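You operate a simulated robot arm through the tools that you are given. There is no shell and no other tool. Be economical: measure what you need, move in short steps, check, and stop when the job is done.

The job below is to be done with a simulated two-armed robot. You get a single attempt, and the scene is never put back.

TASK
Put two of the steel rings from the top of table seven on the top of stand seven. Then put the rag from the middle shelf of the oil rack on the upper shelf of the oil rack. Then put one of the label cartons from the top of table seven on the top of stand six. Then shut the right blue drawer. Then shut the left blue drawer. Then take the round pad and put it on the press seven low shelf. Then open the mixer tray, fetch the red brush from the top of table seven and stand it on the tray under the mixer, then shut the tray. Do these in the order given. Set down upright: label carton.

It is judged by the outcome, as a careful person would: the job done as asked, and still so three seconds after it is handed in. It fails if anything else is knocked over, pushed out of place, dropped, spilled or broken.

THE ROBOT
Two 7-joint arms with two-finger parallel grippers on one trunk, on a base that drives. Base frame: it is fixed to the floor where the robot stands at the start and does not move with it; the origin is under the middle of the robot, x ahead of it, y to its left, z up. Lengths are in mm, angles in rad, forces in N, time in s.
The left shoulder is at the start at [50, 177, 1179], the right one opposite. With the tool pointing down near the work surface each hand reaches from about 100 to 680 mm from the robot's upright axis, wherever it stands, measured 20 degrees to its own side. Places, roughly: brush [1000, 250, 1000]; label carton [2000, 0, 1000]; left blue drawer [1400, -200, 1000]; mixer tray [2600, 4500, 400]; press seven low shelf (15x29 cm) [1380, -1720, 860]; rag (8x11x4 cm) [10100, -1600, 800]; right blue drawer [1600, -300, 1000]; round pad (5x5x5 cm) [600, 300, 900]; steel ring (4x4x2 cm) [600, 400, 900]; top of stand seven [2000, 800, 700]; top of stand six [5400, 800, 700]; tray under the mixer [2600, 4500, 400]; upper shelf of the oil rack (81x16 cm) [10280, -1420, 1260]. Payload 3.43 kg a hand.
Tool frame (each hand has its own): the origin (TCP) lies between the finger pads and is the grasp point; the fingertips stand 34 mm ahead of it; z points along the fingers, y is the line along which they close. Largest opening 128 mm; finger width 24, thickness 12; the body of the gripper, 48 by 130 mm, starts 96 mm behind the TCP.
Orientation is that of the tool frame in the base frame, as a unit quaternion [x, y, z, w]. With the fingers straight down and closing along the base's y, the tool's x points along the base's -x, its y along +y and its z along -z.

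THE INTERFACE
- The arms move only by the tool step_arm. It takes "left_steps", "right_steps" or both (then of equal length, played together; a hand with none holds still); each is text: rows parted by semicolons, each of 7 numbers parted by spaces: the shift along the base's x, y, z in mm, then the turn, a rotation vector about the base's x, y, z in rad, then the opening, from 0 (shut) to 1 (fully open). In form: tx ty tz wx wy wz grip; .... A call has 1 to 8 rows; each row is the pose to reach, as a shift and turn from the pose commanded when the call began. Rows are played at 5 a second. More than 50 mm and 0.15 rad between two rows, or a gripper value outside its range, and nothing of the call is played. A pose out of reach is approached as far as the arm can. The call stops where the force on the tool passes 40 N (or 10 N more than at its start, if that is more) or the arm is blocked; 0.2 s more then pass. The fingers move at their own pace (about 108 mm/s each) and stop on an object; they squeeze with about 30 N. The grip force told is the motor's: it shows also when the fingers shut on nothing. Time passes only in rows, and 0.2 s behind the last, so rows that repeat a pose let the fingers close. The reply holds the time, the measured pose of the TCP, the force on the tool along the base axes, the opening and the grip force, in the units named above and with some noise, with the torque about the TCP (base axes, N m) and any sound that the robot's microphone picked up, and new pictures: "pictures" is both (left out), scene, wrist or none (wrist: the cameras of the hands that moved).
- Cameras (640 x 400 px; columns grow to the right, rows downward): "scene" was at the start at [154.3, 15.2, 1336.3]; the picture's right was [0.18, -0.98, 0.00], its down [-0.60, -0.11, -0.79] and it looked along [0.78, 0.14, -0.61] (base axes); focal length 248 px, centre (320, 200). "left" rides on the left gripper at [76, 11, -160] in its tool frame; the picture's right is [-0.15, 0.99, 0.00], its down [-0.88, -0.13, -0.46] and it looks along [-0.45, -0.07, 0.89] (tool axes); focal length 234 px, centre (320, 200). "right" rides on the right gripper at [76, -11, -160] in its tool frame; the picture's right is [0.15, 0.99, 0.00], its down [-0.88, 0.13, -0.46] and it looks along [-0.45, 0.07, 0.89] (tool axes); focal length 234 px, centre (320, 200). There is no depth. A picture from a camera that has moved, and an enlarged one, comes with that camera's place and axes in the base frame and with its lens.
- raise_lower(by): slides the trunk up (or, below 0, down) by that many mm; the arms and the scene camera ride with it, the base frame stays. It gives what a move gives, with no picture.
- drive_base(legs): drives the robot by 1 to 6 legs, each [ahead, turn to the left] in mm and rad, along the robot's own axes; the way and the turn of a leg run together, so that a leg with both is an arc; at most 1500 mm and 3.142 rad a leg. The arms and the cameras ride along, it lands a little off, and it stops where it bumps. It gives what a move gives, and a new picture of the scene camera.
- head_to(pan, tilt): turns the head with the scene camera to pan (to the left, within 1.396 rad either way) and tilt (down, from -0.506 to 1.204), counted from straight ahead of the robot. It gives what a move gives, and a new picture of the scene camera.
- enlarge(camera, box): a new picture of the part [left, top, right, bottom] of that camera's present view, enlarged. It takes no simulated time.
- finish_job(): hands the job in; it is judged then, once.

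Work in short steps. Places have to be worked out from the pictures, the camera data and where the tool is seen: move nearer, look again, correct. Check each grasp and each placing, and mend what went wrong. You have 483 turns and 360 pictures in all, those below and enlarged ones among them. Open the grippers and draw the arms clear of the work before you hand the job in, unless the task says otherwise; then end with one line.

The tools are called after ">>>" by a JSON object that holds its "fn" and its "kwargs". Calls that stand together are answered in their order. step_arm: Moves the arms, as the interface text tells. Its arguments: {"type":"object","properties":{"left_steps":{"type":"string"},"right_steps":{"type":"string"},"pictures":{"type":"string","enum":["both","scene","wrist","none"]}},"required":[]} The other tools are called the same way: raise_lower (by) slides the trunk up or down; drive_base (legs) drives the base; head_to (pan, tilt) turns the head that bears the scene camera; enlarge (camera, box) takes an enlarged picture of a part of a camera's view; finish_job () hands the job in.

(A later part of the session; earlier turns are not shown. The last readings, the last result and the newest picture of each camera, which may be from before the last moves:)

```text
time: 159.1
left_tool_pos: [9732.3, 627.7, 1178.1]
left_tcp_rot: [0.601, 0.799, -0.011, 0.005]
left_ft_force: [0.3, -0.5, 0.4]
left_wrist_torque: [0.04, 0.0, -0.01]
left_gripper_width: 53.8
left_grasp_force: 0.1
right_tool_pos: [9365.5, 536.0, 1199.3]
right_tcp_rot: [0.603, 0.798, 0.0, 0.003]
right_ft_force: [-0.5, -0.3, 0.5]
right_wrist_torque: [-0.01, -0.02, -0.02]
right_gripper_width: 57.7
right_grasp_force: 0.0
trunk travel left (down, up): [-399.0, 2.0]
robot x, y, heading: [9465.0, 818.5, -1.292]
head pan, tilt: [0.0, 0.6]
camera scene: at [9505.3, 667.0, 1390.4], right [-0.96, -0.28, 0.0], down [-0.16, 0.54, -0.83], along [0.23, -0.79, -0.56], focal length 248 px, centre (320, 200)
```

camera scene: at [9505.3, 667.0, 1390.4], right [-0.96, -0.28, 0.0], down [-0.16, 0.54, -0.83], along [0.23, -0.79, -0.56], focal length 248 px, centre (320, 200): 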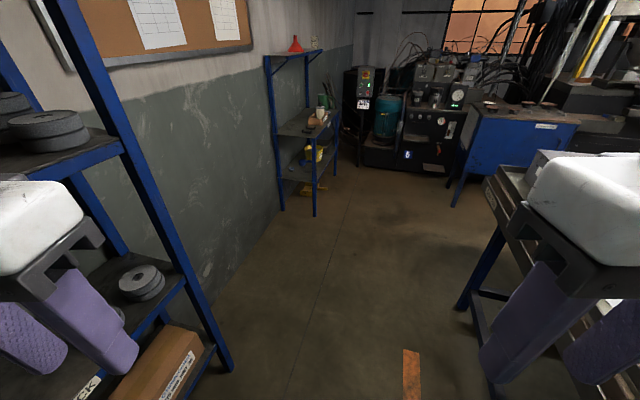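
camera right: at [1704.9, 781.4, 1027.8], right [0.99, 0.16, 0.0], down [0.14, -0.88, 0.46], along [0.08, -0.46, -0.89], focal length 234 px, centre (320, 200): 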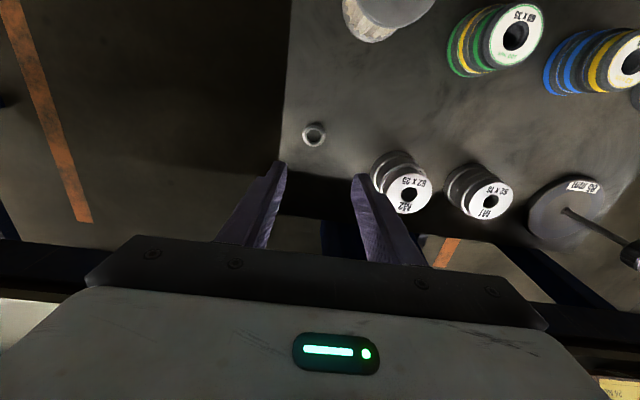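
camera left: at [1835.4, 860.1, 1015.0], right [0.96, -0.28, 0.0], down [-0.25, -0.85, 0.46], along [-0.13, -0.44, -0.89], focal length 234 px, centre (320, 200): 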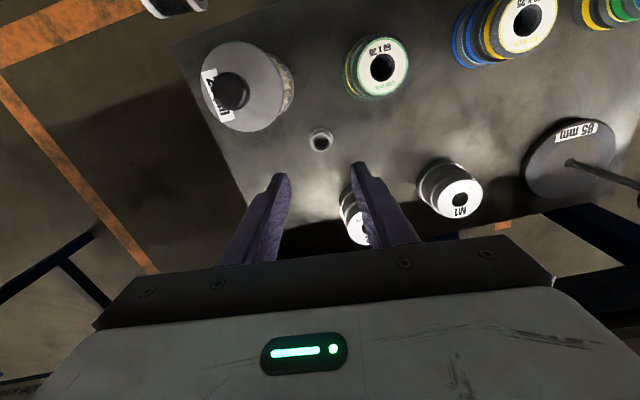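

Past the tight point. I straighten to face −y and go on.

>>> {"fn": "drive_base", "kwargs": {"legs": [[0, -0.279], [1500, 0]]}}

>>> {"fn": "head_to", "kwargs": {"pan": 0.5, "tilt": 0.5}}

```text
time: 167.5
left_tool_pos: [9664.0, -931.2, 1179.0]
left_tcp_rot: [0.711, 0.704, -0.011, 0.002]
left_ft_force: [-0.2, 0.0, 0.0]
left_wrist_torque: [0.02, 0.0, -0.02]
left_gripper_width: 54.0
left_grasp_force: 0.1
right_tool_pos: [9287.2, -916.0, 1198.6]
right_tcp_rot: [0.711, 0.703, 0.001, 0.004]
right_ft_force: [0.6, -0.3, 0.4]
right_wrist_torque: [0.05, -0.01, 0.02]
right_gripper_width: 57.5
right_grasp_force: 0.1
trunk travel left (down, up): [-399.0, 2.0]
robot x, y, heading: [9459.7, -672.2, -1.571]
head pan, tilt: [0.0, 0.6]
camera scene: at [9458.6, -829.7, 1390.4], right [-1.0, 0.01, 0.0], down [0.0, 0.57, -0.82], along [0.0, -0.82, -0.57], focal length 248 px, centre (320, 200)
```

scene: 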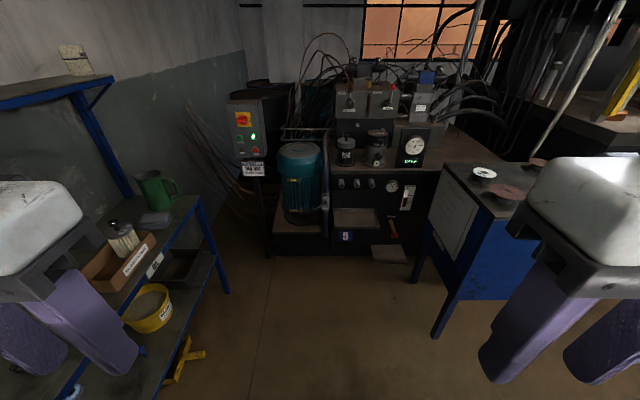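

```text
time: 168.4
left_tool_pos: [9663.9, -930.2, 1178.9]
left_tcp_rot: [0.711, 0.703, -0.012, 0.002]
left_ft_force: [0.6, 0.1, 0.0]
left_wrist_torque: [-0.03, -0.02, -0.01]
left_gripper_width: 53.9
left_grasp_force: 0.1
right_tool_pos: [9286.2, -915.9, 1199.1]
right_tcp_rot: [0.711, 0.703, 0.0, 0.004]
right_ft_force: [0.8, 0.0, -0.1]
right_wrist_torque: [0.0, -0.04, 0.0]
right_gripper_width: 57.7
right_grasp_force: 0.1
trunk travel left (down, up): [-399.0, 2.0]
robot x, y, heading: [9461.6, -669.4, -1.576]
head pan, tilt: [0.499, 0.499]
camera scene: at [9502.1, -821.4, 1399.5], right [-0.88, -0.47, 0.0], down [-0.23, 0.42, -0.88], along [0.42, -0.77, -0.48], focal length 248 px, centre (320, 200)
```

scene: 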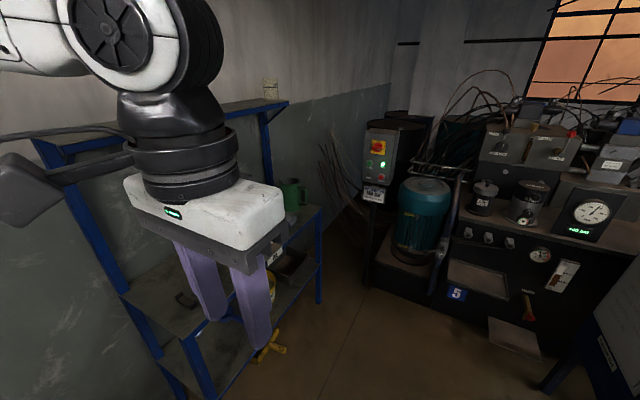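

The rack's front is at x≈10040, y −1030…−1800. I drive to y≈−1400 and turn to face it.

>>> {"fn": "drive_base", "kwargs": {"legs": [[730, 0], [0, 1.575]]}}

>>> {"fn": "head_to", "kwargs": {"pan": 0.0, "tilt": 0.5}}

```text
time: 176.2
left_tool_pos: [9716.5, -1199.7, 1177.5]
left_tcp_rot: [0.006, 1.0, -0.007, 0.009]
left_ft_force: [-0.9, 0.5, 0.1]
left_wrist_torque: [-0.02, 0.02, 0.02]
left_gripper_width: 53.7
left_grasp_force: 0.1
right_tool_pos: [9700.9, -1576.4, 1198.9]
right_tcp_rot: [0.008, 1.0, 0.002, 0.004]
right_ft_force: [0.9, -0.5, 0.0]
right_wrist_torque: [0.01, -0.03, 0.0]
right_gripper_width: 57.5
right_grasp_force: 0.1
trunk travel left (down, up): [-399.0, 2.0]
robot x, y, heading: [9457.6, -1398.8, -0.008]
head pan, tilt: [0.499, 0.499]
camera scene: at [9606.7, -1360.6, 1399.5], right [0.47, -0.88, 0.0], down [-0.42, -0.23, -0.88], along [0.77, 0.41, -0.48], focal length 248 px, centre (320, 200)
```

scene: 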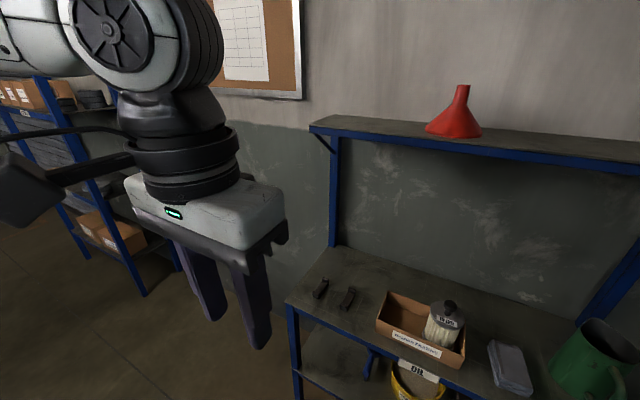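

```text
time: 177.1
left_tool_pos: [9716.4, -1199.9, 1179.5]
left_tcp_rot: [0.006, 1.0, -0.007, 0.01]
left_ft_force: [-0.2, -0.2, -0.5]
left_wrist_torque: [-0.01, -0.01, -0.01]
left_gripper_width: 53.8
left_grasp_force: 0.0
right_tool_pos: [9700.8, -1577.1, 1198.6]
right_tcp_rot: [0.008, 1.0, 0.003, 0.002]
right_ft_force: [0.1, -1.1, -0.1]
right_wrist_torque: [0.0, -0.02, 0.04]
right_gripper_width: 57.5
right_grasp_force: 0.1
trunk travel left (down, up): [-399.0, 2.0]
robot x, y, heading: [9455.4, -1400.5, -0.012]
head pan, tilt: [0.0, 0.499]
camera scene: at [9617.4, -1404.3, 1399.5], right [-0.01, -1.0, 0.0], down [-0.48, 0.0, -0.88], along [0.88, -0.01, -0.48], focal length 248 px, centre (320, 200)
```

scene: 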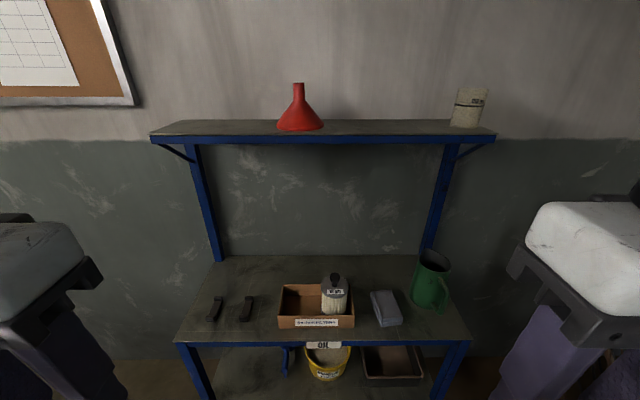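

The rag is the grey folded cloth at ≈(10081,−1596), and the upper shelf has free room at y≈−1600 right above. I drive 160 mm closer, lower the trunk, and tilt the right hand forward 0.6 rad while moving toward the rag.

>>> {"fn": "drive_base", "kwargs": {"legs": [[160, 0]]}}

>>> {"fn": "raise_lower", "kwargs": {"by": -160}}

>>> {"fn": "step_arm", "kwargs": {"right_steps": "0 0 0 0 -0.15 0 0.9; 0 0 0 0 -0.3 0 0.9; 20 0 0 0 -0.45 0 0.9; 40 0 0 0 -0.6 0 0.9; 80 -5 -10 0 -0.6 0 0.9; 120 -10 -20 0 -0.6 0 0.9"}}

```text
time: 178.5
left_tool_pos: [9877.4, -1199.8, 1179.2]
left_tcp_rot: [0.004, 1.0, -0.007, 0.008]
left_ft_force: [0.3, 0.1, -0.3]
left_wrist_torque: [-0.02, 0.02, 0.02]
left_gripper_width: 53.5
left_grasp_force: 0.1
right_tool_pos: [9861.6, -1577.1, 1198.4]
right_tcp_rot: [0.006, 1.0, 0.003, 0.003]
right_ft_force: [0.3, 0.4, -0.2]
right_wrist_torque: [0.0, 0.02, 0.01]
right_gripper_width: 57.5
right_grasp_force: 0.1
trunk travel left (down, up): [-399.0, 2.0]
robot x, y, heading: [9616.3, -1405.0, -0.001]
head pan, tilt: [0.0, 0.499]
camera scene: at [9777.1, -1405.0, 1399.4], right [-0.01, -1.0, 0.0], down [-0.48, 0.0, -0.88], along [0.88, 0.0, -0.48], focal length 248 px, centre (320, 200)
```

scene: 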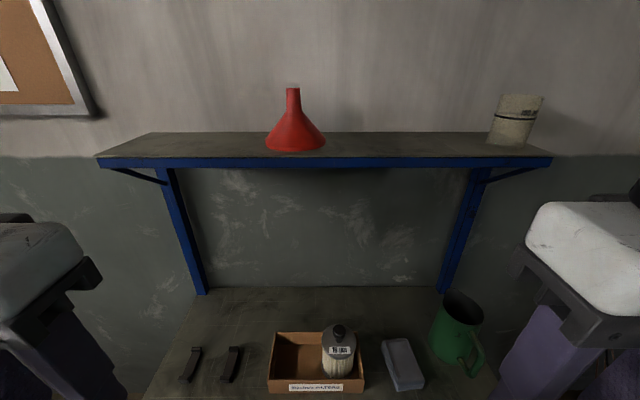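

```text
time: 180.4
left_tool_pos: [9876.2, -1202.0, 1018.5]
left_tcp_rot: [0.005, 1.0, -0.007, 0.009]
left_ft_force: [0.0, 0.1, -0.1]
left_wrist_torque: [-0.01, -0.01, -0.03]
left_gripper_width: 53.5
left_grasp_force: 0.2
right_tool_pos: [9860.8, -1576.7, 1038.9]
right_tcp_rot: [0.006, 1.0, 0.002, 0.003]
right_ft_force: [1.0, -0.1, 0.9]
right_wrist_torque: [0.0, -0.02, 0.01]
right_gripper_width: 57.7
right_grasp_force: 0.1
trunk travel left (down, up): [-239.0, 162.0]
robot x, y, heading: [9618.8, -1404.0, -0.006]
head pan, tilt: [0.0, 0.499]
```

```text
time: 181.8
left_tool_pos: [9876.0, -1201.5, 1017.9]
left_tcp_rot: [0.005, 1.0, -0.007, 0.01]
left_ft_force: [0.6, -0.1, 0.2]
left_wrist_torque: [0.0, -0.02, 0.01]
left_gripper_width: 53.9
left_grasp_force: 0.1
right_tool_pos: [9982.0, -1586.7, 1019.2]
right_tcp_rot: [0.005, 0.955, 0.004, 0.298]
right_ft_force: [0.1, 0.1, -0.1]
right_wrist_torque: [0.0, 0.04, -0.03]
right_gripper_width: 115.4
right_grasp_force: 0.0
right hand out of reach, approached as far as the arm can: row 3, 4, 5
trunk travel left (down, up): [-239.0, 162.0]
robot x, y, heading: [9618.5, -1403.9, -0.004]
head pan, tilt: [0.0, 0.499]
camera scene: at [9776.5, -1405.1, 1239.5], right [-0.01, -1.0, 0.0], down [-0.48, 0.0, -0.88], along [0.88, 0.0, -0.48], focal length 248 px, centre (320, 200)
camera right: at [9827.8, -1598.0, 1107.2], right [-0.11, 0.99, -0.07], down [0.46, 0.12, 0.88], along [0.88, 0.07, -0.47], focal length 234 px, centre (320, 200)
```

scene: 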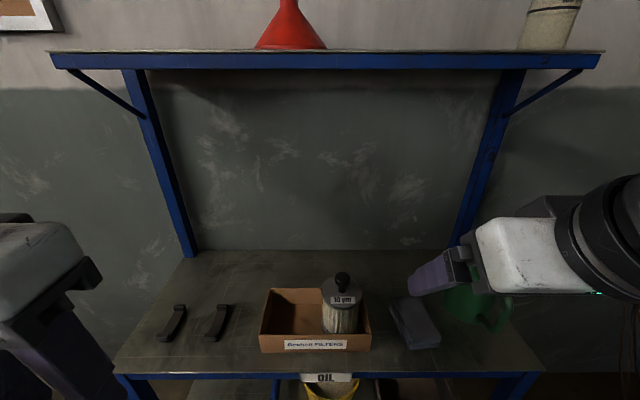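
right: 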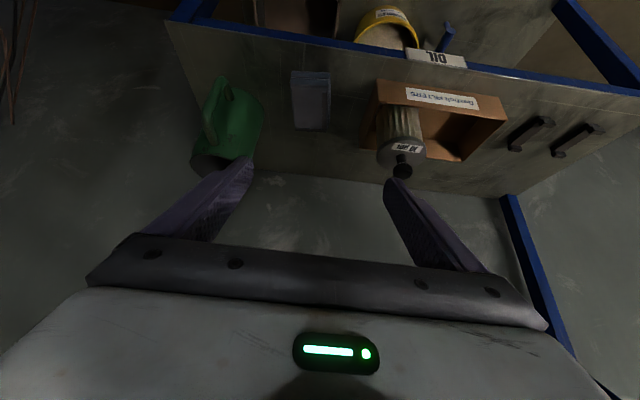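

Rag centred at about (10076,−1586) with ~50 mm gaps to the jug and box. I set the opening to 0.75 and move to above it at z≈890.

>>> {"fn": "step_arm", "kwargs": {"right_steps": "30 0 -30 0 0 0 0.75; 60 0 -60 0 0 0 0.75; 83 0 -95 0 0 0 0.75; 83 0 -125 0 0 0 0.75; 83 0 -125 0 0 0 0.75"}}

```text
time: 183.0
left_tool_pos: [9876.3, -1200.4, 1018.3]
left_tcp_rot: [0.005, 1.0, -0.006, 0.01]
left_ft_force: [1.6, 0.2, 0.6]
left_wrist_torque: [-0.01, 0.01, 0.0]
left_gripper_width: 53.8
left_grasp_force: 0.1
right_tool_pos: [10062.1, -1587.3, 893.5]
right_tcp_rot: [0.004, 0.955, 0.004, 0.298]
right_ft_force: [0.1, -0.3, -0.2]
right_wrist_torque: [0.04, 0.01, 0.01]
right_gripper_width: 96.1
right_grasp_force: 0.0
trunk travel left (down, up): [-239.0, 162.0]
robot x, y, heading: [9619.9, -1402.8, -0.005]
head pan, tilt: [0.0, 0.499]
camera scene: at [9776.2, -1405.0, 1239.5], right [-0.01, -1.0, 0.0], down [-0.48, 0.0, -0.88], along [0.88, 0.0, -0.48], focal length 248 px, centre (320, 200)
camera right: at [9908.7, -1597.1, 982.9], right [-0.11, 0.99, -0.07], down [0.47, 0.12, 0.88], along [0.88, 0.07, -0.47], focal length 234 px, centre (320, 200)
```

scene: 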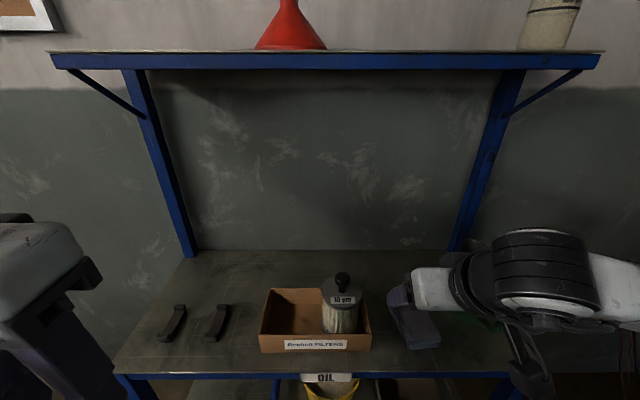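
right: 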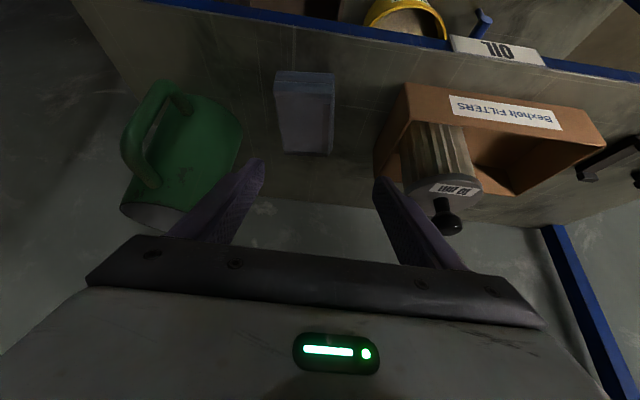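

Comparing both cameras, the rag's top is nearer z≈765 and its centre about (10103,−1605). I shift accordingly and descend to z≈820 for another look.

>>> {"fn": "step_arm", "kwargs": {"right_steps": "15 -10 -20 0 0 0 0.75; 30 -18 -45 0 0 0 0.75; 30 -18 -73 0 0 0 0.75; 30 -18 -73 0 0 0 0.75"}}

```text
time: 184.0
left_tool_pos: [9876.0, -1200.7, 1019.2]
left_tcp_rot: [0.006, 1.0, -0.007, 0.009]
left_ft_force: [-0.1, -0.1, 0.0]
left_wrist_torque: [-0.05, -0.01, 0.01]
left_gripper_width: 53.7
left_grasp_force: 0.0
right_tool_pos: [10094.6, -1603.6, 821.4]
right_tcp_rot: [0.007, 0.954, 0.003, 0.298]
right_ft_force: [0.4, 0.3, -0.6]
right_wrist_torque: [0.0, 0.01, -0.05]
right_gripper_width: 96.1
right_grasp_force: 0.2
trunk travel left (down, up): [-239.0, 162.0]
robot x, y, heading: [9619.7, -1403.2, -0.01]
head pan, tilt: [0.0, 0.499]
camera scene: at [9776.3, -1405.0, 1239.5], right [-0.01, -1.0, 0.0], down [-0.48, 0.0, -0.88], along [0.88, 0.0, -0.48], focal length 248 px, centre (320, 200)
camera right: at [9940.1, -1614.2, 910.1], right [-0.11, 0.99, -0.07], down [0.47, 0.12, 0.88], along [0.88, 0.07, -0.47], focal length 234 px, centre (320, 200)
```

scene: 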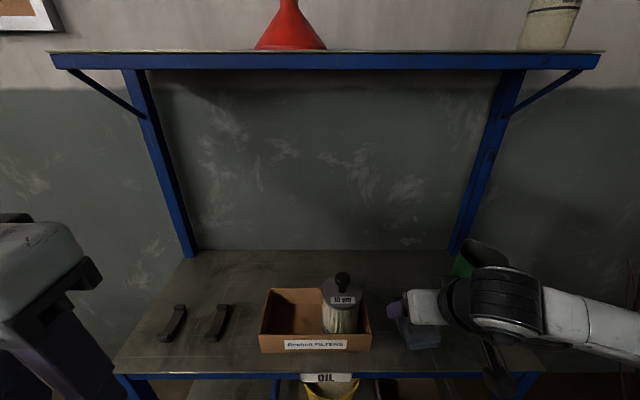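
right: 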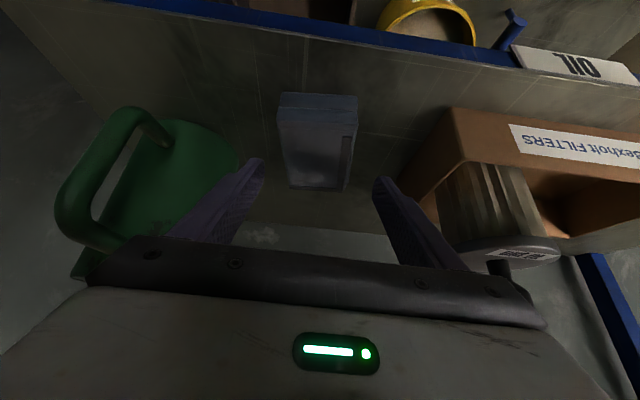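

The rag is well centred; its top is near z≈755. I descend to TCP z≈756 to straddle it.

>>> {"fn": "step_arm", "kwargs": {"right_steps": "6 -3 -20 0 0 0 0.75; 12 -3 -42 0 0 0 0.75; 18 -3 -55 0 0 0 0.75; 18 -3 -64 0 0 0 0.75; 18 -3 -64 0 0 0 0.75"}}

```text
time: 184.8
left_tool_pos: [9874.5, -1199.9, 1018.7]
left_tcp_rot: [0.005, 1.0, -0.008, 0.01]
left_ft_force: [0.9, 0.8, 1.0]
left_wrist_torque: [-0.01, 0.02, 0.02]
left_gripper_width: 54.0
left_grasp_force: 0.0
right_tool_pos: [10105.9, -1608.6, 774.8]
right_tcp_rot: [0.005, 0.954, 0.004, 0.299]
right_ft_force: [-19.2, -0.5, 18.1]
right_wrist_torque: [-0.94, 0.46, -0.89]
right_gripper_width: 96.0
right_grasp_force: 0.0
trunk travel left (down, up): [-239.0, 162.0]
robot x, y, heading: [9618.3, -1404.8, -0.007]
head pan, tilt: [0.0, 0.499]
stopped in row 3 (right hand): the force on the tool passed its limit at 50 N (the readings are from after the stop); the commanded pose is now the measured one
camera scene: at [9773.4, -1404.7, 1240.3], right [-0.01, -1.0, 0.0], down [-0.48, 0.0, -0.88], along [0.88, -0.01, -0.48], focal length 248 px, centre (320, 200)
camera right: at [9951.3, -1618.3, 863.5], right [-0.11, 0.99, -0.07], down [0.46, 0.12, 0.88], along [0.88, 0.07, -0.47], focal length 234 px, centre (320, 200)
```

scene: 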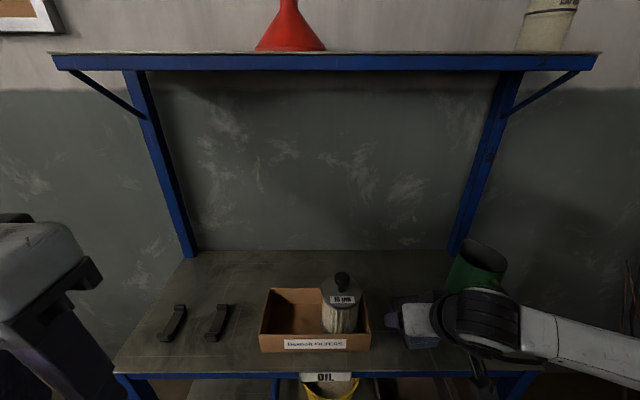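
right: 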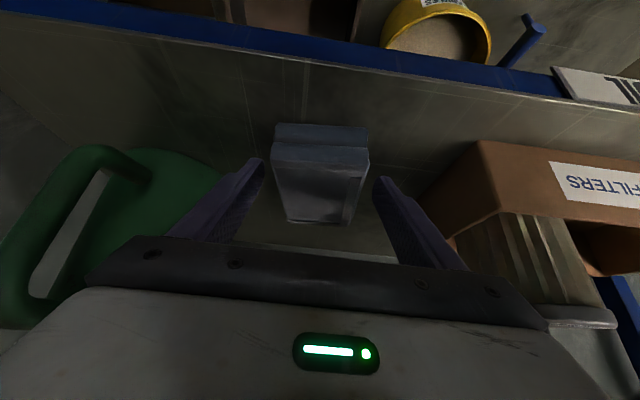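

Torque analysis indicates the right fingertip just touched the shelf (z≈738); the rag lies between the fingers. I lift 4 mm and close on it.

>>> {"fn": "step_arm", "kwargs": {"right_steps": "0 0 4 0 0 0 0.75; 0 0 4 0 0 0 0.4; 0 0 4 0 0 0 0.3; 0 0 4 0 0 0 0.3; 0 0 4 0 0 0 0.3"}}

```text
time: 185.9
left_tool_pos: [9875.8, -1201.0, 1018.0]
left_tcp_rot: [0.005, 1.0, -0.007, 0.01]
left_ft_force: [0.2, -0.1, 0.0]
left_wrist_torque: [0.01, 0.02, -0.01]
left_gripper_width: 53.7
left_grasp_force: 0.1
right_tool_pos: [10107.9, -1608.4, 775.4]
right_tcp_rot: [0.005, 0.955, 0.004, 0.298]
right_ft_force: [0.6, -0.5, -0.7]
right_wrist_torque: [0.04, 0.01, 0.0]
right_gripper_width: 72.3
right_grasp_force: 30.0
trunk travel left (down, up): [-239.0, 162.0]
robot x, y, heading: [9613.8, -1402.6, -0.007]
head pan, tilt: [0.0, 0.499]
camera scene: at [9776.1, -1405.2, 1239.5], right [-0.01, -1.0, 0.0], down [-0.48, 0.0, -0.88], along [0.88, -0.01, -0.48], focal length 248 px, centre (320, 200)
camera right: at [9954.1, -1618.8, 864.5], right [-0.11, 0.99, -0.07], down [0.46, 0.12, 0.88], along [0.88, 0.07, -0.47], focal length 234 px, centre (320, 200)
```

scene: 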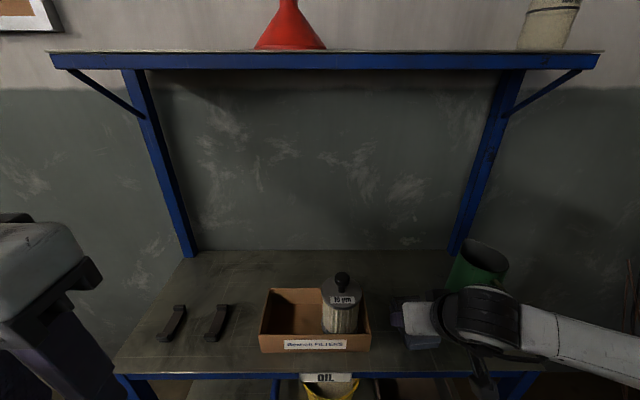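
right: 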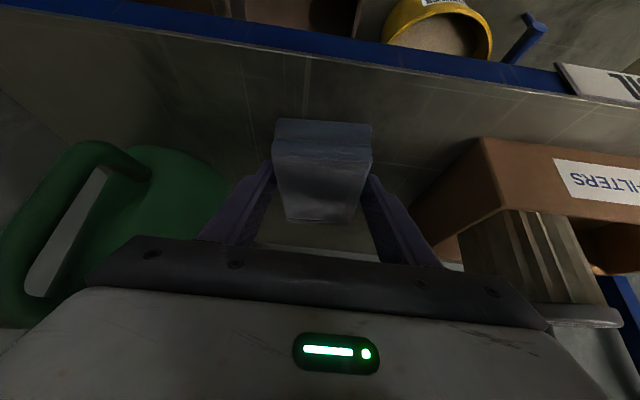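

Rag gripped. I lift with the arm, drawing back 40 mm, then raise the trunk.

>>> {"fn": "step_arm", "kwargs": {"right_steps": "0 0 30 0 0 0 0.3; -10 0 65 0 0 0 0.3; -25 0 100 0 0 0 0.3; -40 0 130 0 0 0 0.3"}}

>>> {"fn": "raise_lower", "kwargs": {"by": 160}}

>>> {"fn": "step_arm", "kwargs": {"right_steps": "-20 10 45 0 0 0 0.3; -40 20 90 0 0 0 0.3; -40 20 135 0 0 0 0.3; -40 20 180 0 0 0 0.3; -40 20 225 0 0 0 0.3; -40 20 265 0 0 0 0.3; -40 20 300 0 0 0 0.3"}}

```text
time: 186.9
left_tool_pos: [9875.9, -1199.9, 1018.3]
left_tcp_rot: [0.006, 1.0, -0.007, 0.01]
left_ft_force: [0.1, -0.4, 0.4]
left_wrist_torque: [0.0, -0.02, 0.02]
left_gripper_width: 53.7
left_grasp_force: 0.0
right_tool_pos: [10065.3, -1609.5, 905.1]
right_tcp_rot: [0.005, 0.955, 0.003, 0.298]
right_ft_force: [0.9, -0.2, -0.4]
right_wrist_torque: [-0.03, 0.0, -0.01]
right_gripper_width: 71.9
right_grasp_force: 30.1
trunk travel left (down, up): [-239.0, 162.0]
robot x, y, heading: [9614.8, -1401.3, -0.009]
head pan, tilt: [0.0, 0.499]
camera scene: at [9776.0, -1405.1, 1239.5], right [-0.01, -1.0, 0.0], down [-0.48, 0.0, -0.88], along [0.88, -0.01, -0.48], focal length 248 px, centre (320, 200)
camera right: at [9911.8, -1619.6, 993.8], right [-0.11, 0.99, -0.07], down [0.47, 0.12, 0.88], along [0.88, 0.07, -0.47], focal length 234 px, centre (320, 200)
```

scene: 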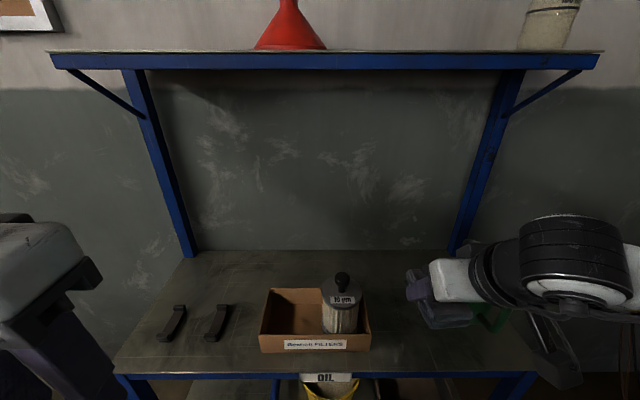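
right: 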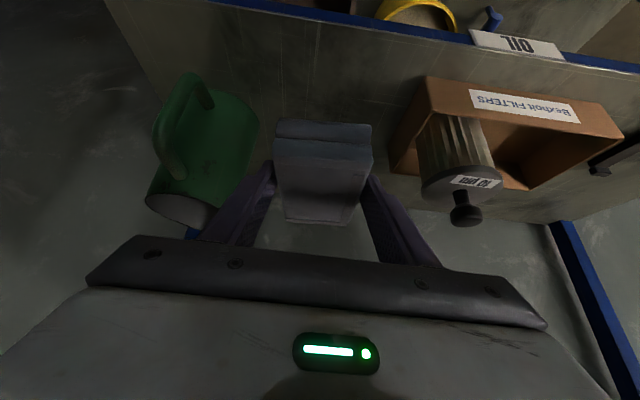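

```text
time: 188.8
left_tool_pos: [9875.7, -1201.3, 1177.8]
left_tcp_rot: [0.006, 1.0, -0.007, 0.009]
left_ft_force: [-0.2, 0.0, -0.4]
left_wrist_torque: [0.03, 0.02, 0.0]
left_gripper_width: 53.8
left_grasp_force: 0.1
right_tool_pos: [10068.0, -1610.1, 1064.9]
right_tcp_rot: [0.005, 0.954, 0.004, 0.299]
right_ft_force: [-0.4, 0.3, -0.8]
right_wrist_torque: [-0.01, -0.01, -0.03]
right_gripper_width: 70.8
right_grasp_force: 30.4
trunk travel left (down, up): [-399.0, 2.0]
robot x, y, heading: [9615.8, -1404.2, -0.006]
head pan, tilt: [0.0, 0.499]
```

```text
refused: row 1 steps farther than a row can; nothing moved
```

The rag is held. I keep raising the hand, with smaller row steps.

>>> {"fn": "step_arm", "kwargs": {"right_steps": "-15 5 40 0 0 0 0.3; -30 10 80 0 0 0 0.3; -40 15 120 0 0 0 0.3; -50 20 160 0 0 0 0.3; -50 20 200 0 0 0 0.3; -50 20 240 0 0 0 0.3; -50 20 275 0 0 0 0.3"}}

```text
time: 190.4
left_tool_pos: [9875.9, -1200.2, 1178.8]
left_tcp_rot: [0.006, 1.0, -0.007, 0.009]
left_ft_force: [-0.5, 0.1, 0.1]
left_wrist_torque: [-0.03, 0.0, 0.0]
left_gripper_width: 53.8
left_grasp_force: 0.1
right_tool_pos: [10016.4, -1589.0, 1341.3]
right_tcp_rot: [0.006, 0.954, 0.004, 0.298]
right_ft_force: [0.9, 0.4, -0.2]
right_wrist_torque: [-0.02, 0.01, -0.01]
right_gripper_width: 70.6
right_grasp_force: 30.4
trunk travel left (down, up): [-399.0, 2.0]
robot x, y, heading: [9618.6, -1404.0, -0.008]
head pan, tilt: [0.0, 0.499]
camera scene: at [9775.7, -1405.0, 1399.5], right [-0.01, -1.0, 0.0], down [-0.48, 0.0, -0.88], along [0.88, -0.01, -0.48], focal length 248 px, centre (320, 200)
camera right: at [9862.6, -1599.4, 1430.7], right [-0.11, 0.99, -0.07], down [0.47, 0.12, 0.88], along [0.88, 0.07, -0.47], focal length 234 px, centre (320, 200)
```

scene: 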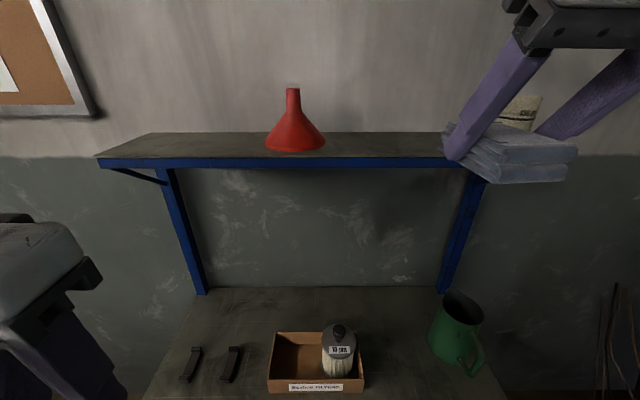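
right: 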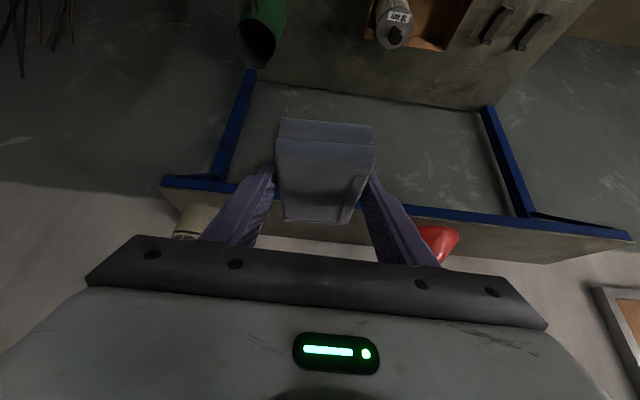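

The upper shelf top is at z≈1256, front x≈10208; the clear gap's middle is y≈−1585. I extend the hand over the shelf at z≈1341.

>>> {"fn": "step_arm", "kwargs": {"right_steps": "45 0 0 0 0 0 0.3; 90 0 0 0 0 0 0.3; 135 0 0 0 0 0 0.3; 180 0 0 0 0 0 0.3; 220 0 0 0 0 0 0.3; 267 0 0 0 0 0 0.3"}}

```text
time: 191.8
left_tool_pos: [9876.8, -1199.2, 1178.0]
left_tcp_rot: [0.005, 1.0, -0.009, 0.009]
left_ft_force: [0.0, -0.1, -0.7]
left_wrist_torque: [-0.01, 0.04, -0.01]
left_gripper_width: 53.8
left_grasp_force: 0.1
right_tool_pos: [10284.1, -1587.2, 1341.3]
right_tcp_rot: [0.005, 0.954, 0.002, 0.299]
right_ft_force: [0.1, 0.6, -0.6]
right_wrist_torque: [0.02, 0.02, -0.02]
right_gripper_width: 69.7
right_grasp_force: 29.5
trunk travel left (down, up): [-399.0, 2.0]
robot x, y, heading: [9617.4, -1404.1, -0.006]
head pan, tilt: [0.0, 0.499]
camera scene: at [9777.1, -1404.1, 1399.3], right [-0.01, -1.0, 0.0], down [-0.48, 0.0, -0.88], along [0.88, -0.01, -0.48], focal length 248 px, centre (320, 200)
camera right: at [10130.3, -1598.1, 1429.2], right [-0.11, 0.99, -0.08], down [0.46, 0.12, 0.88], along [0.88, 0.07, -0.47], focal length 234 px, centre (320, 200)
```

scene: 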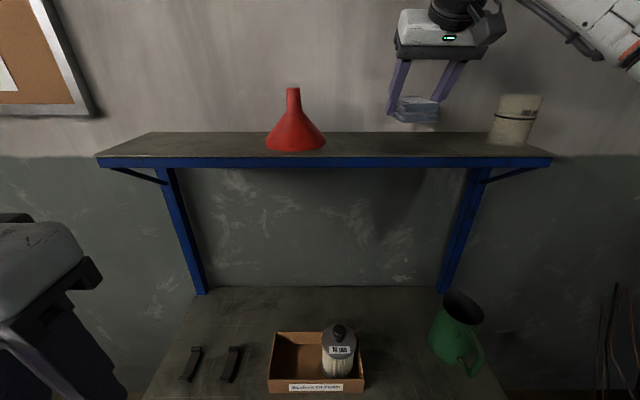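
right: 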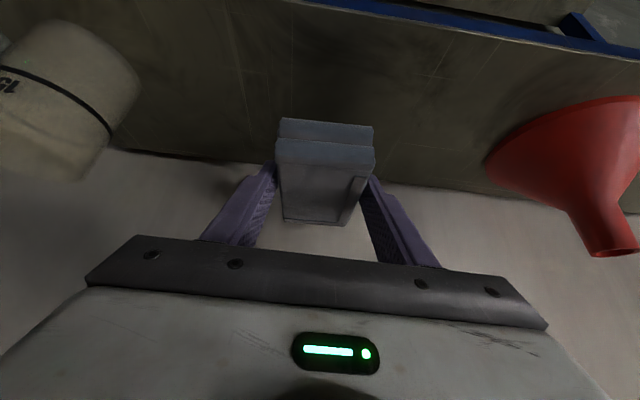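

In position. I lower until light contact.

>>> {"fn": "step_arm", "kwargs": {"right_steps": "0 0 -20 0 0 0 0.3; 0 0 -35 0 0 0 0.3; 0 0 -42 0 0 0 0.3; 0 0 -47 0 0 0 0.3; 0 0 -47 0 0 0 0.3"}}

```text
time: 193.0
left_tool_pos: [9875.5, -1200.3, 1179.1]
left_tcp_rot: [0.006, 1.0, -0.007, 0.01]
left_ft_force: [0.3, 0.7, 0.1]
left_wrist_torque: [-0.01, -0.02, -0.01]
left_gripper_width: 53.7
left_grasp_force: 0.1
right_tool_pos: [10283.8, -1589.5, 1294.4]
right_tcp_rot: [0.006, 0.954, 0.004, 0.299]
right_ft_force: [1.7, -0.2, 5.6]
right_wrist_torque: [0.17, 0.19, 0.0]
right_gripper_width: 70.0
right_grasp_force: 30.1
trunk travel left (down, up): [-399.0, 2.0]
robot x, y, heading: [9619.1, -1402.8, -0.005]
head pan, tilt: [0.0, 0.499]
camera scene: at [9775.8, -1405.2, 1399.7], right [-0.01, -1.0, 0.0], down [-0.48, 0.0, -0.88], along [0.88, -0.01, -0.48], focal length 248 px, centre (320, 200)
camera right: at [10129.3, -1600.0, 1383.5], right [-0.11, 0.99, -0.07], down [0.46, 0.12, 0.88], along [0.88, 0.07, -0.47], focal length 234 px, centre (320, 200)
```

scene: 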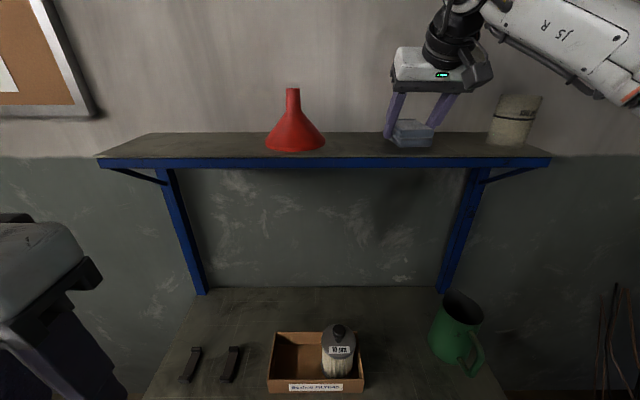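
right: 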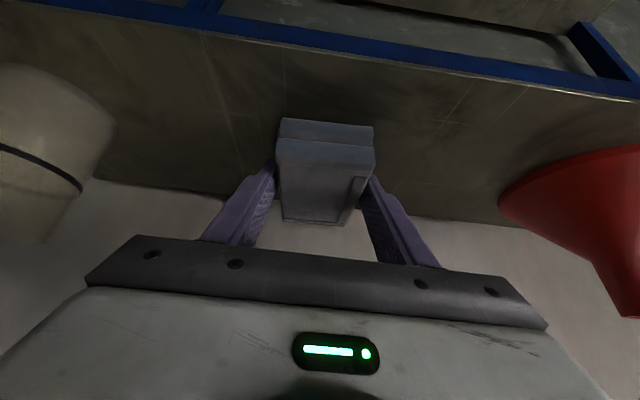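

Rag rests on the upper shelf (contact 5.6 N). I open the fingers and draw back along the tool axis.

>>> {"fn": "step_arm", "kwargs": {"right_steps": "0 0 0 0 0 0 0.65; 0 0 0 0 0 0 0.75; 0 0 0 0 0 0 0.75; -20 0 30 0 0 0 0.75; -45 0 65 0 0 0 0.75; -90 0 80 0 0 0 0.75; -135 0 80 0 0 0 0.75; -180 0 80 0 0 0 0.75"}}

```text
time: 194.8
left_tool_pos: [9875.2, -1199.8, 1178.9]
left_tcp_rot: [0.004, 1.0, -0.008, 0.009]
left_ft_force: [-0.2, 0.1, 0.7]
left_wrist_torque: [-0.03, -0.02, -0.01]
left_gripper_width: 53.9
left_grasp_force: 0.0
right_tool_pos: [10101.2, -1590.0, 1374.2]
right_tcp_rot: [0.006, 0.954, 0.004, 0.299]
right_ft_force: [-0.7, -0.1, -0.1]
right_wrist_torque: [0.0, 0.03, -0.02]
right_gripper_width: 96.0
right_grasp_force: 0.0
trunk travel left (down, up): [-399.0, 2.0]
robot x, y, heading: [9616.5, -1407.9, -0.003]
head pan, tilt: [0.0, 0.499]
camera scene: at [9775.2, -1405.4, 1399.7], right [-0.01, -1.0, 0.0], down [-0.48, 0.0, -0.88], along [0.88, -0.01, -0.48], focal length 248 px, centre (320, 200)
camera right: at [9946.4, -1600.0, 1462.9], right [-0.11, 0.99, -0.07], down [0.46, 0.12, 0.88], along [0.88, 0.06, -0.47], focal length 234 px, centre (320, 200)
```

scene: 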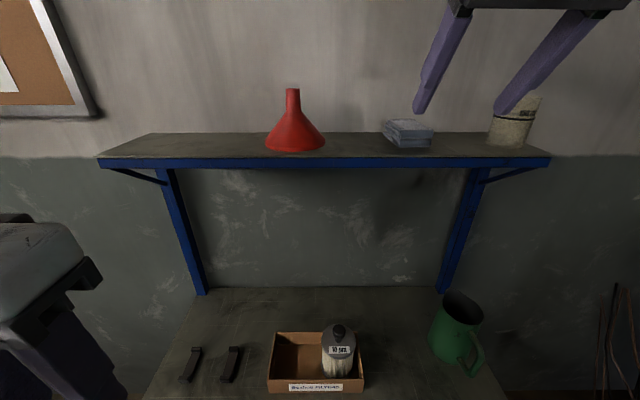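
right: 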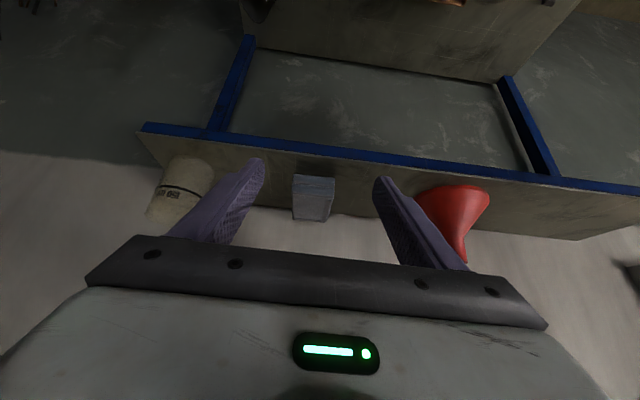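

The rag is on the upper shelf. I fold the right hand back to neutral, then drive back out.

>>> {"fn": "step_arm", "kwargs": {"right_steps": "-45 0 -10 0 0.1 0 0.5; -90 0 -20 0 0.2 0 0.5; -130 0 -40 0 0.3 0 0.5; -165 0 -60 0 0.4 0 0.5; -195 5 -90 0 0.5 0 0.5; -220 10 -125 0 0.6 0 0.5; -235 12 -165 0 0.6 0 0.5", "pictures": "none"}}

>>> {"fn": "drive_base", "kwargs": {"legs": [[-150, 0], [0, 1.575], [1400, 0]]}}

```text
time: 196.4
left_tool_pos: [9875.6, -1201.2, 1178.3]
left_tcp_rot: [0.006, 1.0, -0.007, 0.008]
left_ft_force: [0.4, 0.3, 0.1]
left_wrist_torque: [0.02, 0.05, 0.0]
left_gripper_width: 53.9
left_grasp_force: 0.1
right_tool_pos: [9867.1, -1577.0, 1207.6]
right_tcp_rot: [0.007, 1.0, 0.002, 0.003]
right_ft_force: [1.2, -0.1, 0.5]
right_wrist_torque: [-0.05, -0.01, 0.0]
right_gripper_width: 64.1
right_grasp_force: 0.0
trunk travel left (down, up): [-399.0, 2.0]
robot x, y, heading: [9615.7, -1404.2, -0.008]
head pan, tilt: [0.0, 0.499]
```

```text
time: 208.1
left_tool_pos: [9238.9, 219.7, 1179.3]
left_tcp_rot: [0.711, -0.704, -0.002, -0.011]
left_ft_force: [0.4, -1.1, -0.4]
left_wrist_torque: [0.01, 0.01, 0.0]
left_gripper_width: 53.9
left_grasp_force: 0.0
right_tool_pos: [9615.1, 221.6, 1207.4]
right_tcp_rot: [0.71, -0.704, -0.004, 0.0]
right_ft_force: [0.5, 0.0, 0.0]
right_wrist_torque: [0.01, -0.03, 0.0]
right_gripper_width: 63.7
right_grasp_force: 0.1
trunk travel left (down, up): [-399.0, 2.0]
robot x, y, heading: [9447.6, -34.0, 1.584]
head pan, tilt: [0.0, 0.499]
camera scene: at [9443.6, 125.2, 1399.5], right [1.0, 0.01, 0.0], down [0.01, -0.48, -0.88], along [-0.01, 0.88, -0.48], focal length 248 px, centre (320, 200)
```

scene: 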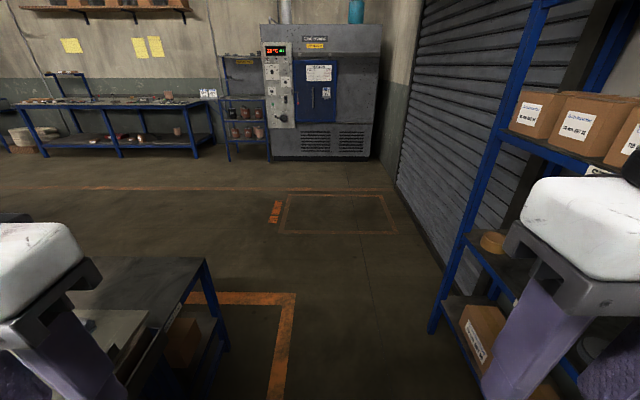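

I continue out of the corridor and back along the aisle toward table seven.

>>> {"fn": "drive_base", "kwargs": {"legs": [[1450, 0], [330, 0], [0, 1.56], [1500, 0], [1500, 0], [1500, 0]]}}

```text
time: 241.9
left_tool_pos: [4646.0, 1384.2, 1178.4]
left_tcp_rot: [1.0, 0.014, -0.009, -0.007]
left_ft_force: [-0.6, 0.5, 0.4]
left_wrist_torque: [-0.02, -0.01, 0.01]
left_gripper_width: 53.8
left_grasp_force: 0.0
right_tool_pos: [4638.7, 1762.4, 1208.1]
right_tcp_rot: [1.0, 0.013, -0.004, 0.003]
right_ft_force: [-0.7, 0.2, 0.1]
right_wrist_torque: [0.01, -0.05, 0.0]
right_gripper_width: 64.4
right_grasp_force: 0.1
trunk travel left (down, up): [-399.0, 2.0]
robot x, y, heading: [4895.3, 1596.9, -3.109]
head pan, tilt: [0.0, 0.499]
camera scene: at [4736.4, 1592.9, 1399.5], right [-0.03, 1.0, 0.0], down [0.48, 0.01, -0.88], along [-0.88, -0.03, -0.48], focal length 248 px, centre (320, 200)
```

scene: 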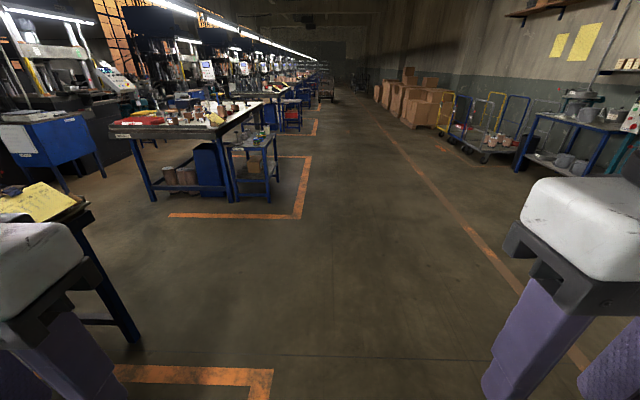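

I drive on to the gap between tables six and seven and turn into it.

>>> {"fn": "drive_base", "kwargs": {"legs": [[1500, 0], [300, 0], [0, 1.538], [700, 0]]}}

>>> {"fn": "head_to", "kwargs": {"pan": -0.8, "tilt": 0.5}}

```text
time: 258.3
left_tool_pos: [3297.0, 598.1, 1179.4]
left_tcp_rot: [0.707, 0.707, -0.011, 0.001]
left_ft_force: [1.0, -1.0, -0.3]
left_wrist_torque: [-0.02, 0.0, -0.03]
left_gripper_width: 53.9
left_grasp_force: 0.0
right_tool_pos: [2920.8, 600.9, 1207.5]
right_tcp_rot: [0.708, 0.706, -0.001, 0.004]
right_ft_force: [0.4, 0.2, 1.0]
right_wrist_torque: [0.04, 0.04, -0.01]
right_gripper_width: 63.9
right_grasp_force: 0.1
trunk travel left (down, up): [-399.0, 2.0]
robot x, y, heading: [3094.0, 853.3, -1.572]
head pan, tilt: [0.0, 0.499]
camera scene: at [3091.2, 694.7, 1399.5], right [-1.0, 0.0, 0.0], down [0.0, 0.48, -0.88], along [0.0, -0.88, -0.48], focal length 248 px, centre (320, 200)
```

scene: 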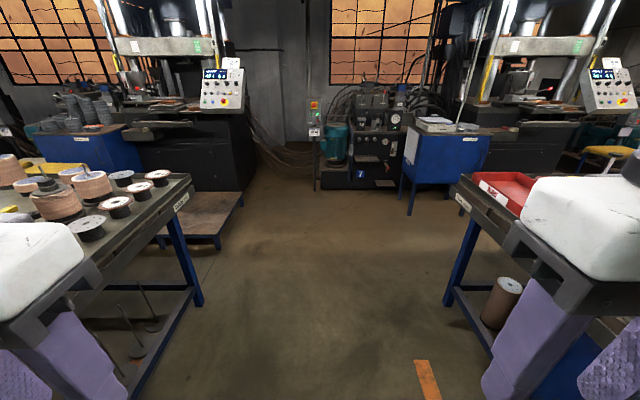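

```text
time: 259.4
left_tool_pos: [3297.9, 598.5, 1179.0]
left_tcp_rot: [0.708, 0.706, -0.012, 0.001]
left_ft_force: [-0.2, -0.7, -0.5]
left_wrist_torque: [-0.01, 0.0, -0.02]
left_gripper_width: 53.7
left_grasp_force: 0.0
right_tool_pos: [2920.3, 602.2, 1207.7]
right_tcp_rot: [0.708, 0.706, 0.0, 0.005]
right_ft_force: [0.2, -0.6, -0.3]
right_wrist_torque: [0.0, 0.02, -0.02]
right_gripper_width: 64.0
right_grasp_force: 0.0
trunk travel left (down, up): [-399.0, 2.0]
robot x, y, heading: [3088.8, 856.6, -1.571]
head pan, tilt: [-0.799, 0.499]
camera scene: at [3026.0, 722.4, 1399.5], right [-0.7, 0.71, 0.0], down [0.34, 0.33, -0.88], along [-0.63, -0.61, -0.48], focal length 248 px, centre (320, 200)
```

scene: 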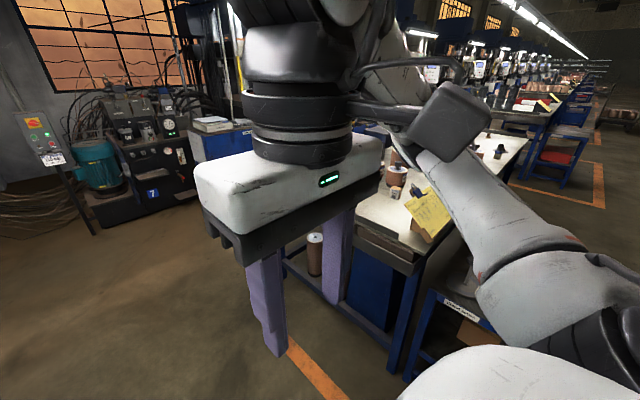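

I go forward to y≈230 and turn to face table seven's end.

>>> {"fn": "drive_base", "kwargs": {"legs": [[630, 0], [0, -1.571], [250, 0]]}}

>>> {"fn": "head_to", "kwargs": {"pan": 0.0, "tilt": 0.55}}

```text
time: 268.2
left_tool_pos: [2583.9, 24.7, 1179.2]
left_tcp_rot: [1.0, -0.003, -0.009, -0.007]
left_ft_force: [0.0, 0.0, -0.1]
left_wrist_torque: [0.01, -0.02, -0.02]
left_gripper_width: 53.7
left_grasp_force: 0.1
right_tool_pos: [2589.8, 401.2, 1208.8]
right_tcp_rot: [1.0, -0.003, -0.004, 0.002]
right_ft_force: [0.5, -0.2, -0.5]
right_wrist_torque: [0.01, 0.0, 0.0]
right_gripper_width: 64.1
right_grasp_force: 0.2
trunk travel left (down, up): [-399.0, 2.0]
robot x, y, heading: [2843.0, 228.7, 3.145]
head pan, tilt: [-0.799, 0.499]
camera scene: at [2708.6, 294.3, 1399.4], right [0.72, 0.7, 0.0], down [0.33, -0.34, -0.88], along [-0.61, 0.63, -0.48], focal length 248 px, centre (320, 200)
```

scene: 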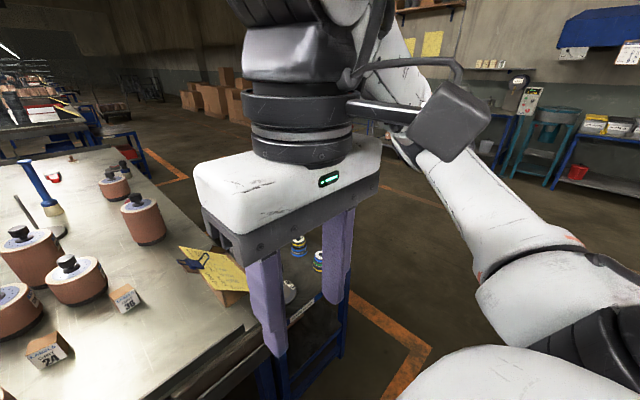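

```text
time: 269.4
left_tool_pos: [2584.7, 23.8, 1178.2]
left_tcp_rot: [1.0, -0.002, -0.01, -0.007]
left_ft_force: [0.2, -0.7, 0.7]
left_wrist_torque: [-0.02, -0.02, 0.0]
left_gripper_width: 54.0
left_grasp_force: 0.0
right_tool_pos: [2588.9, 401.2, 1209.1]
right_tcp_rot: [1.0, -0.004, -0.004, 0.003]
right_ft_force: [0.4, 0.2, 1.1]
right_wrist_torque: [-0.02, -0.01, 0.01]
right_gripper_width: 63.8
right_grasp_force: 0.1
trunk travel left (down, up): [-399.0, 2.0]
robot x, y, heading: [2846.9, 229.1, 3.143]
head pan, tilt: [0.0, 0.55]
camera scene: at [2682.9, 229.2, 1395.0], right [0.0, 1.0, 0.0], down [0.52, 0.0, -0.85], along [-0.85, 0.0, -0.52], focal length 248 px, centre (320, 200)
```

scene: 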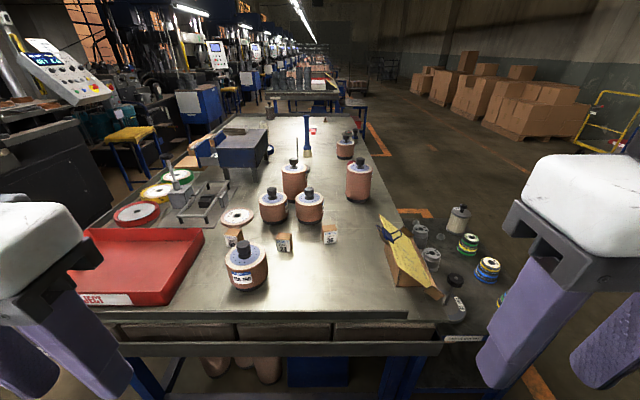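

I see three small label cartons. I enlarge to check them.

>>> {"fn": "enlarge", "kwargs": {"camera": "scene", "box": [200, 140, 400, 265]}}

```text
3.20 times, centred on (300, 202) of scene
camera zoom: at [2682.9, 229.2, 1395.0], right [0.0, 1.0, 0.0], down [0.52, 0.0, -0.85], along [-0.85, 0.0, -0.52], focal length 793 px, centre (384, 192)
```

zoom: 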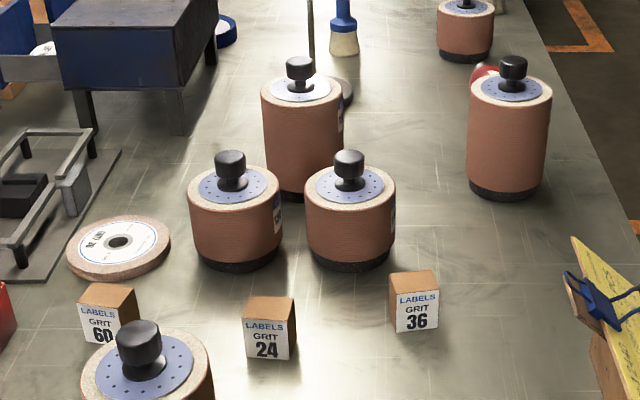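

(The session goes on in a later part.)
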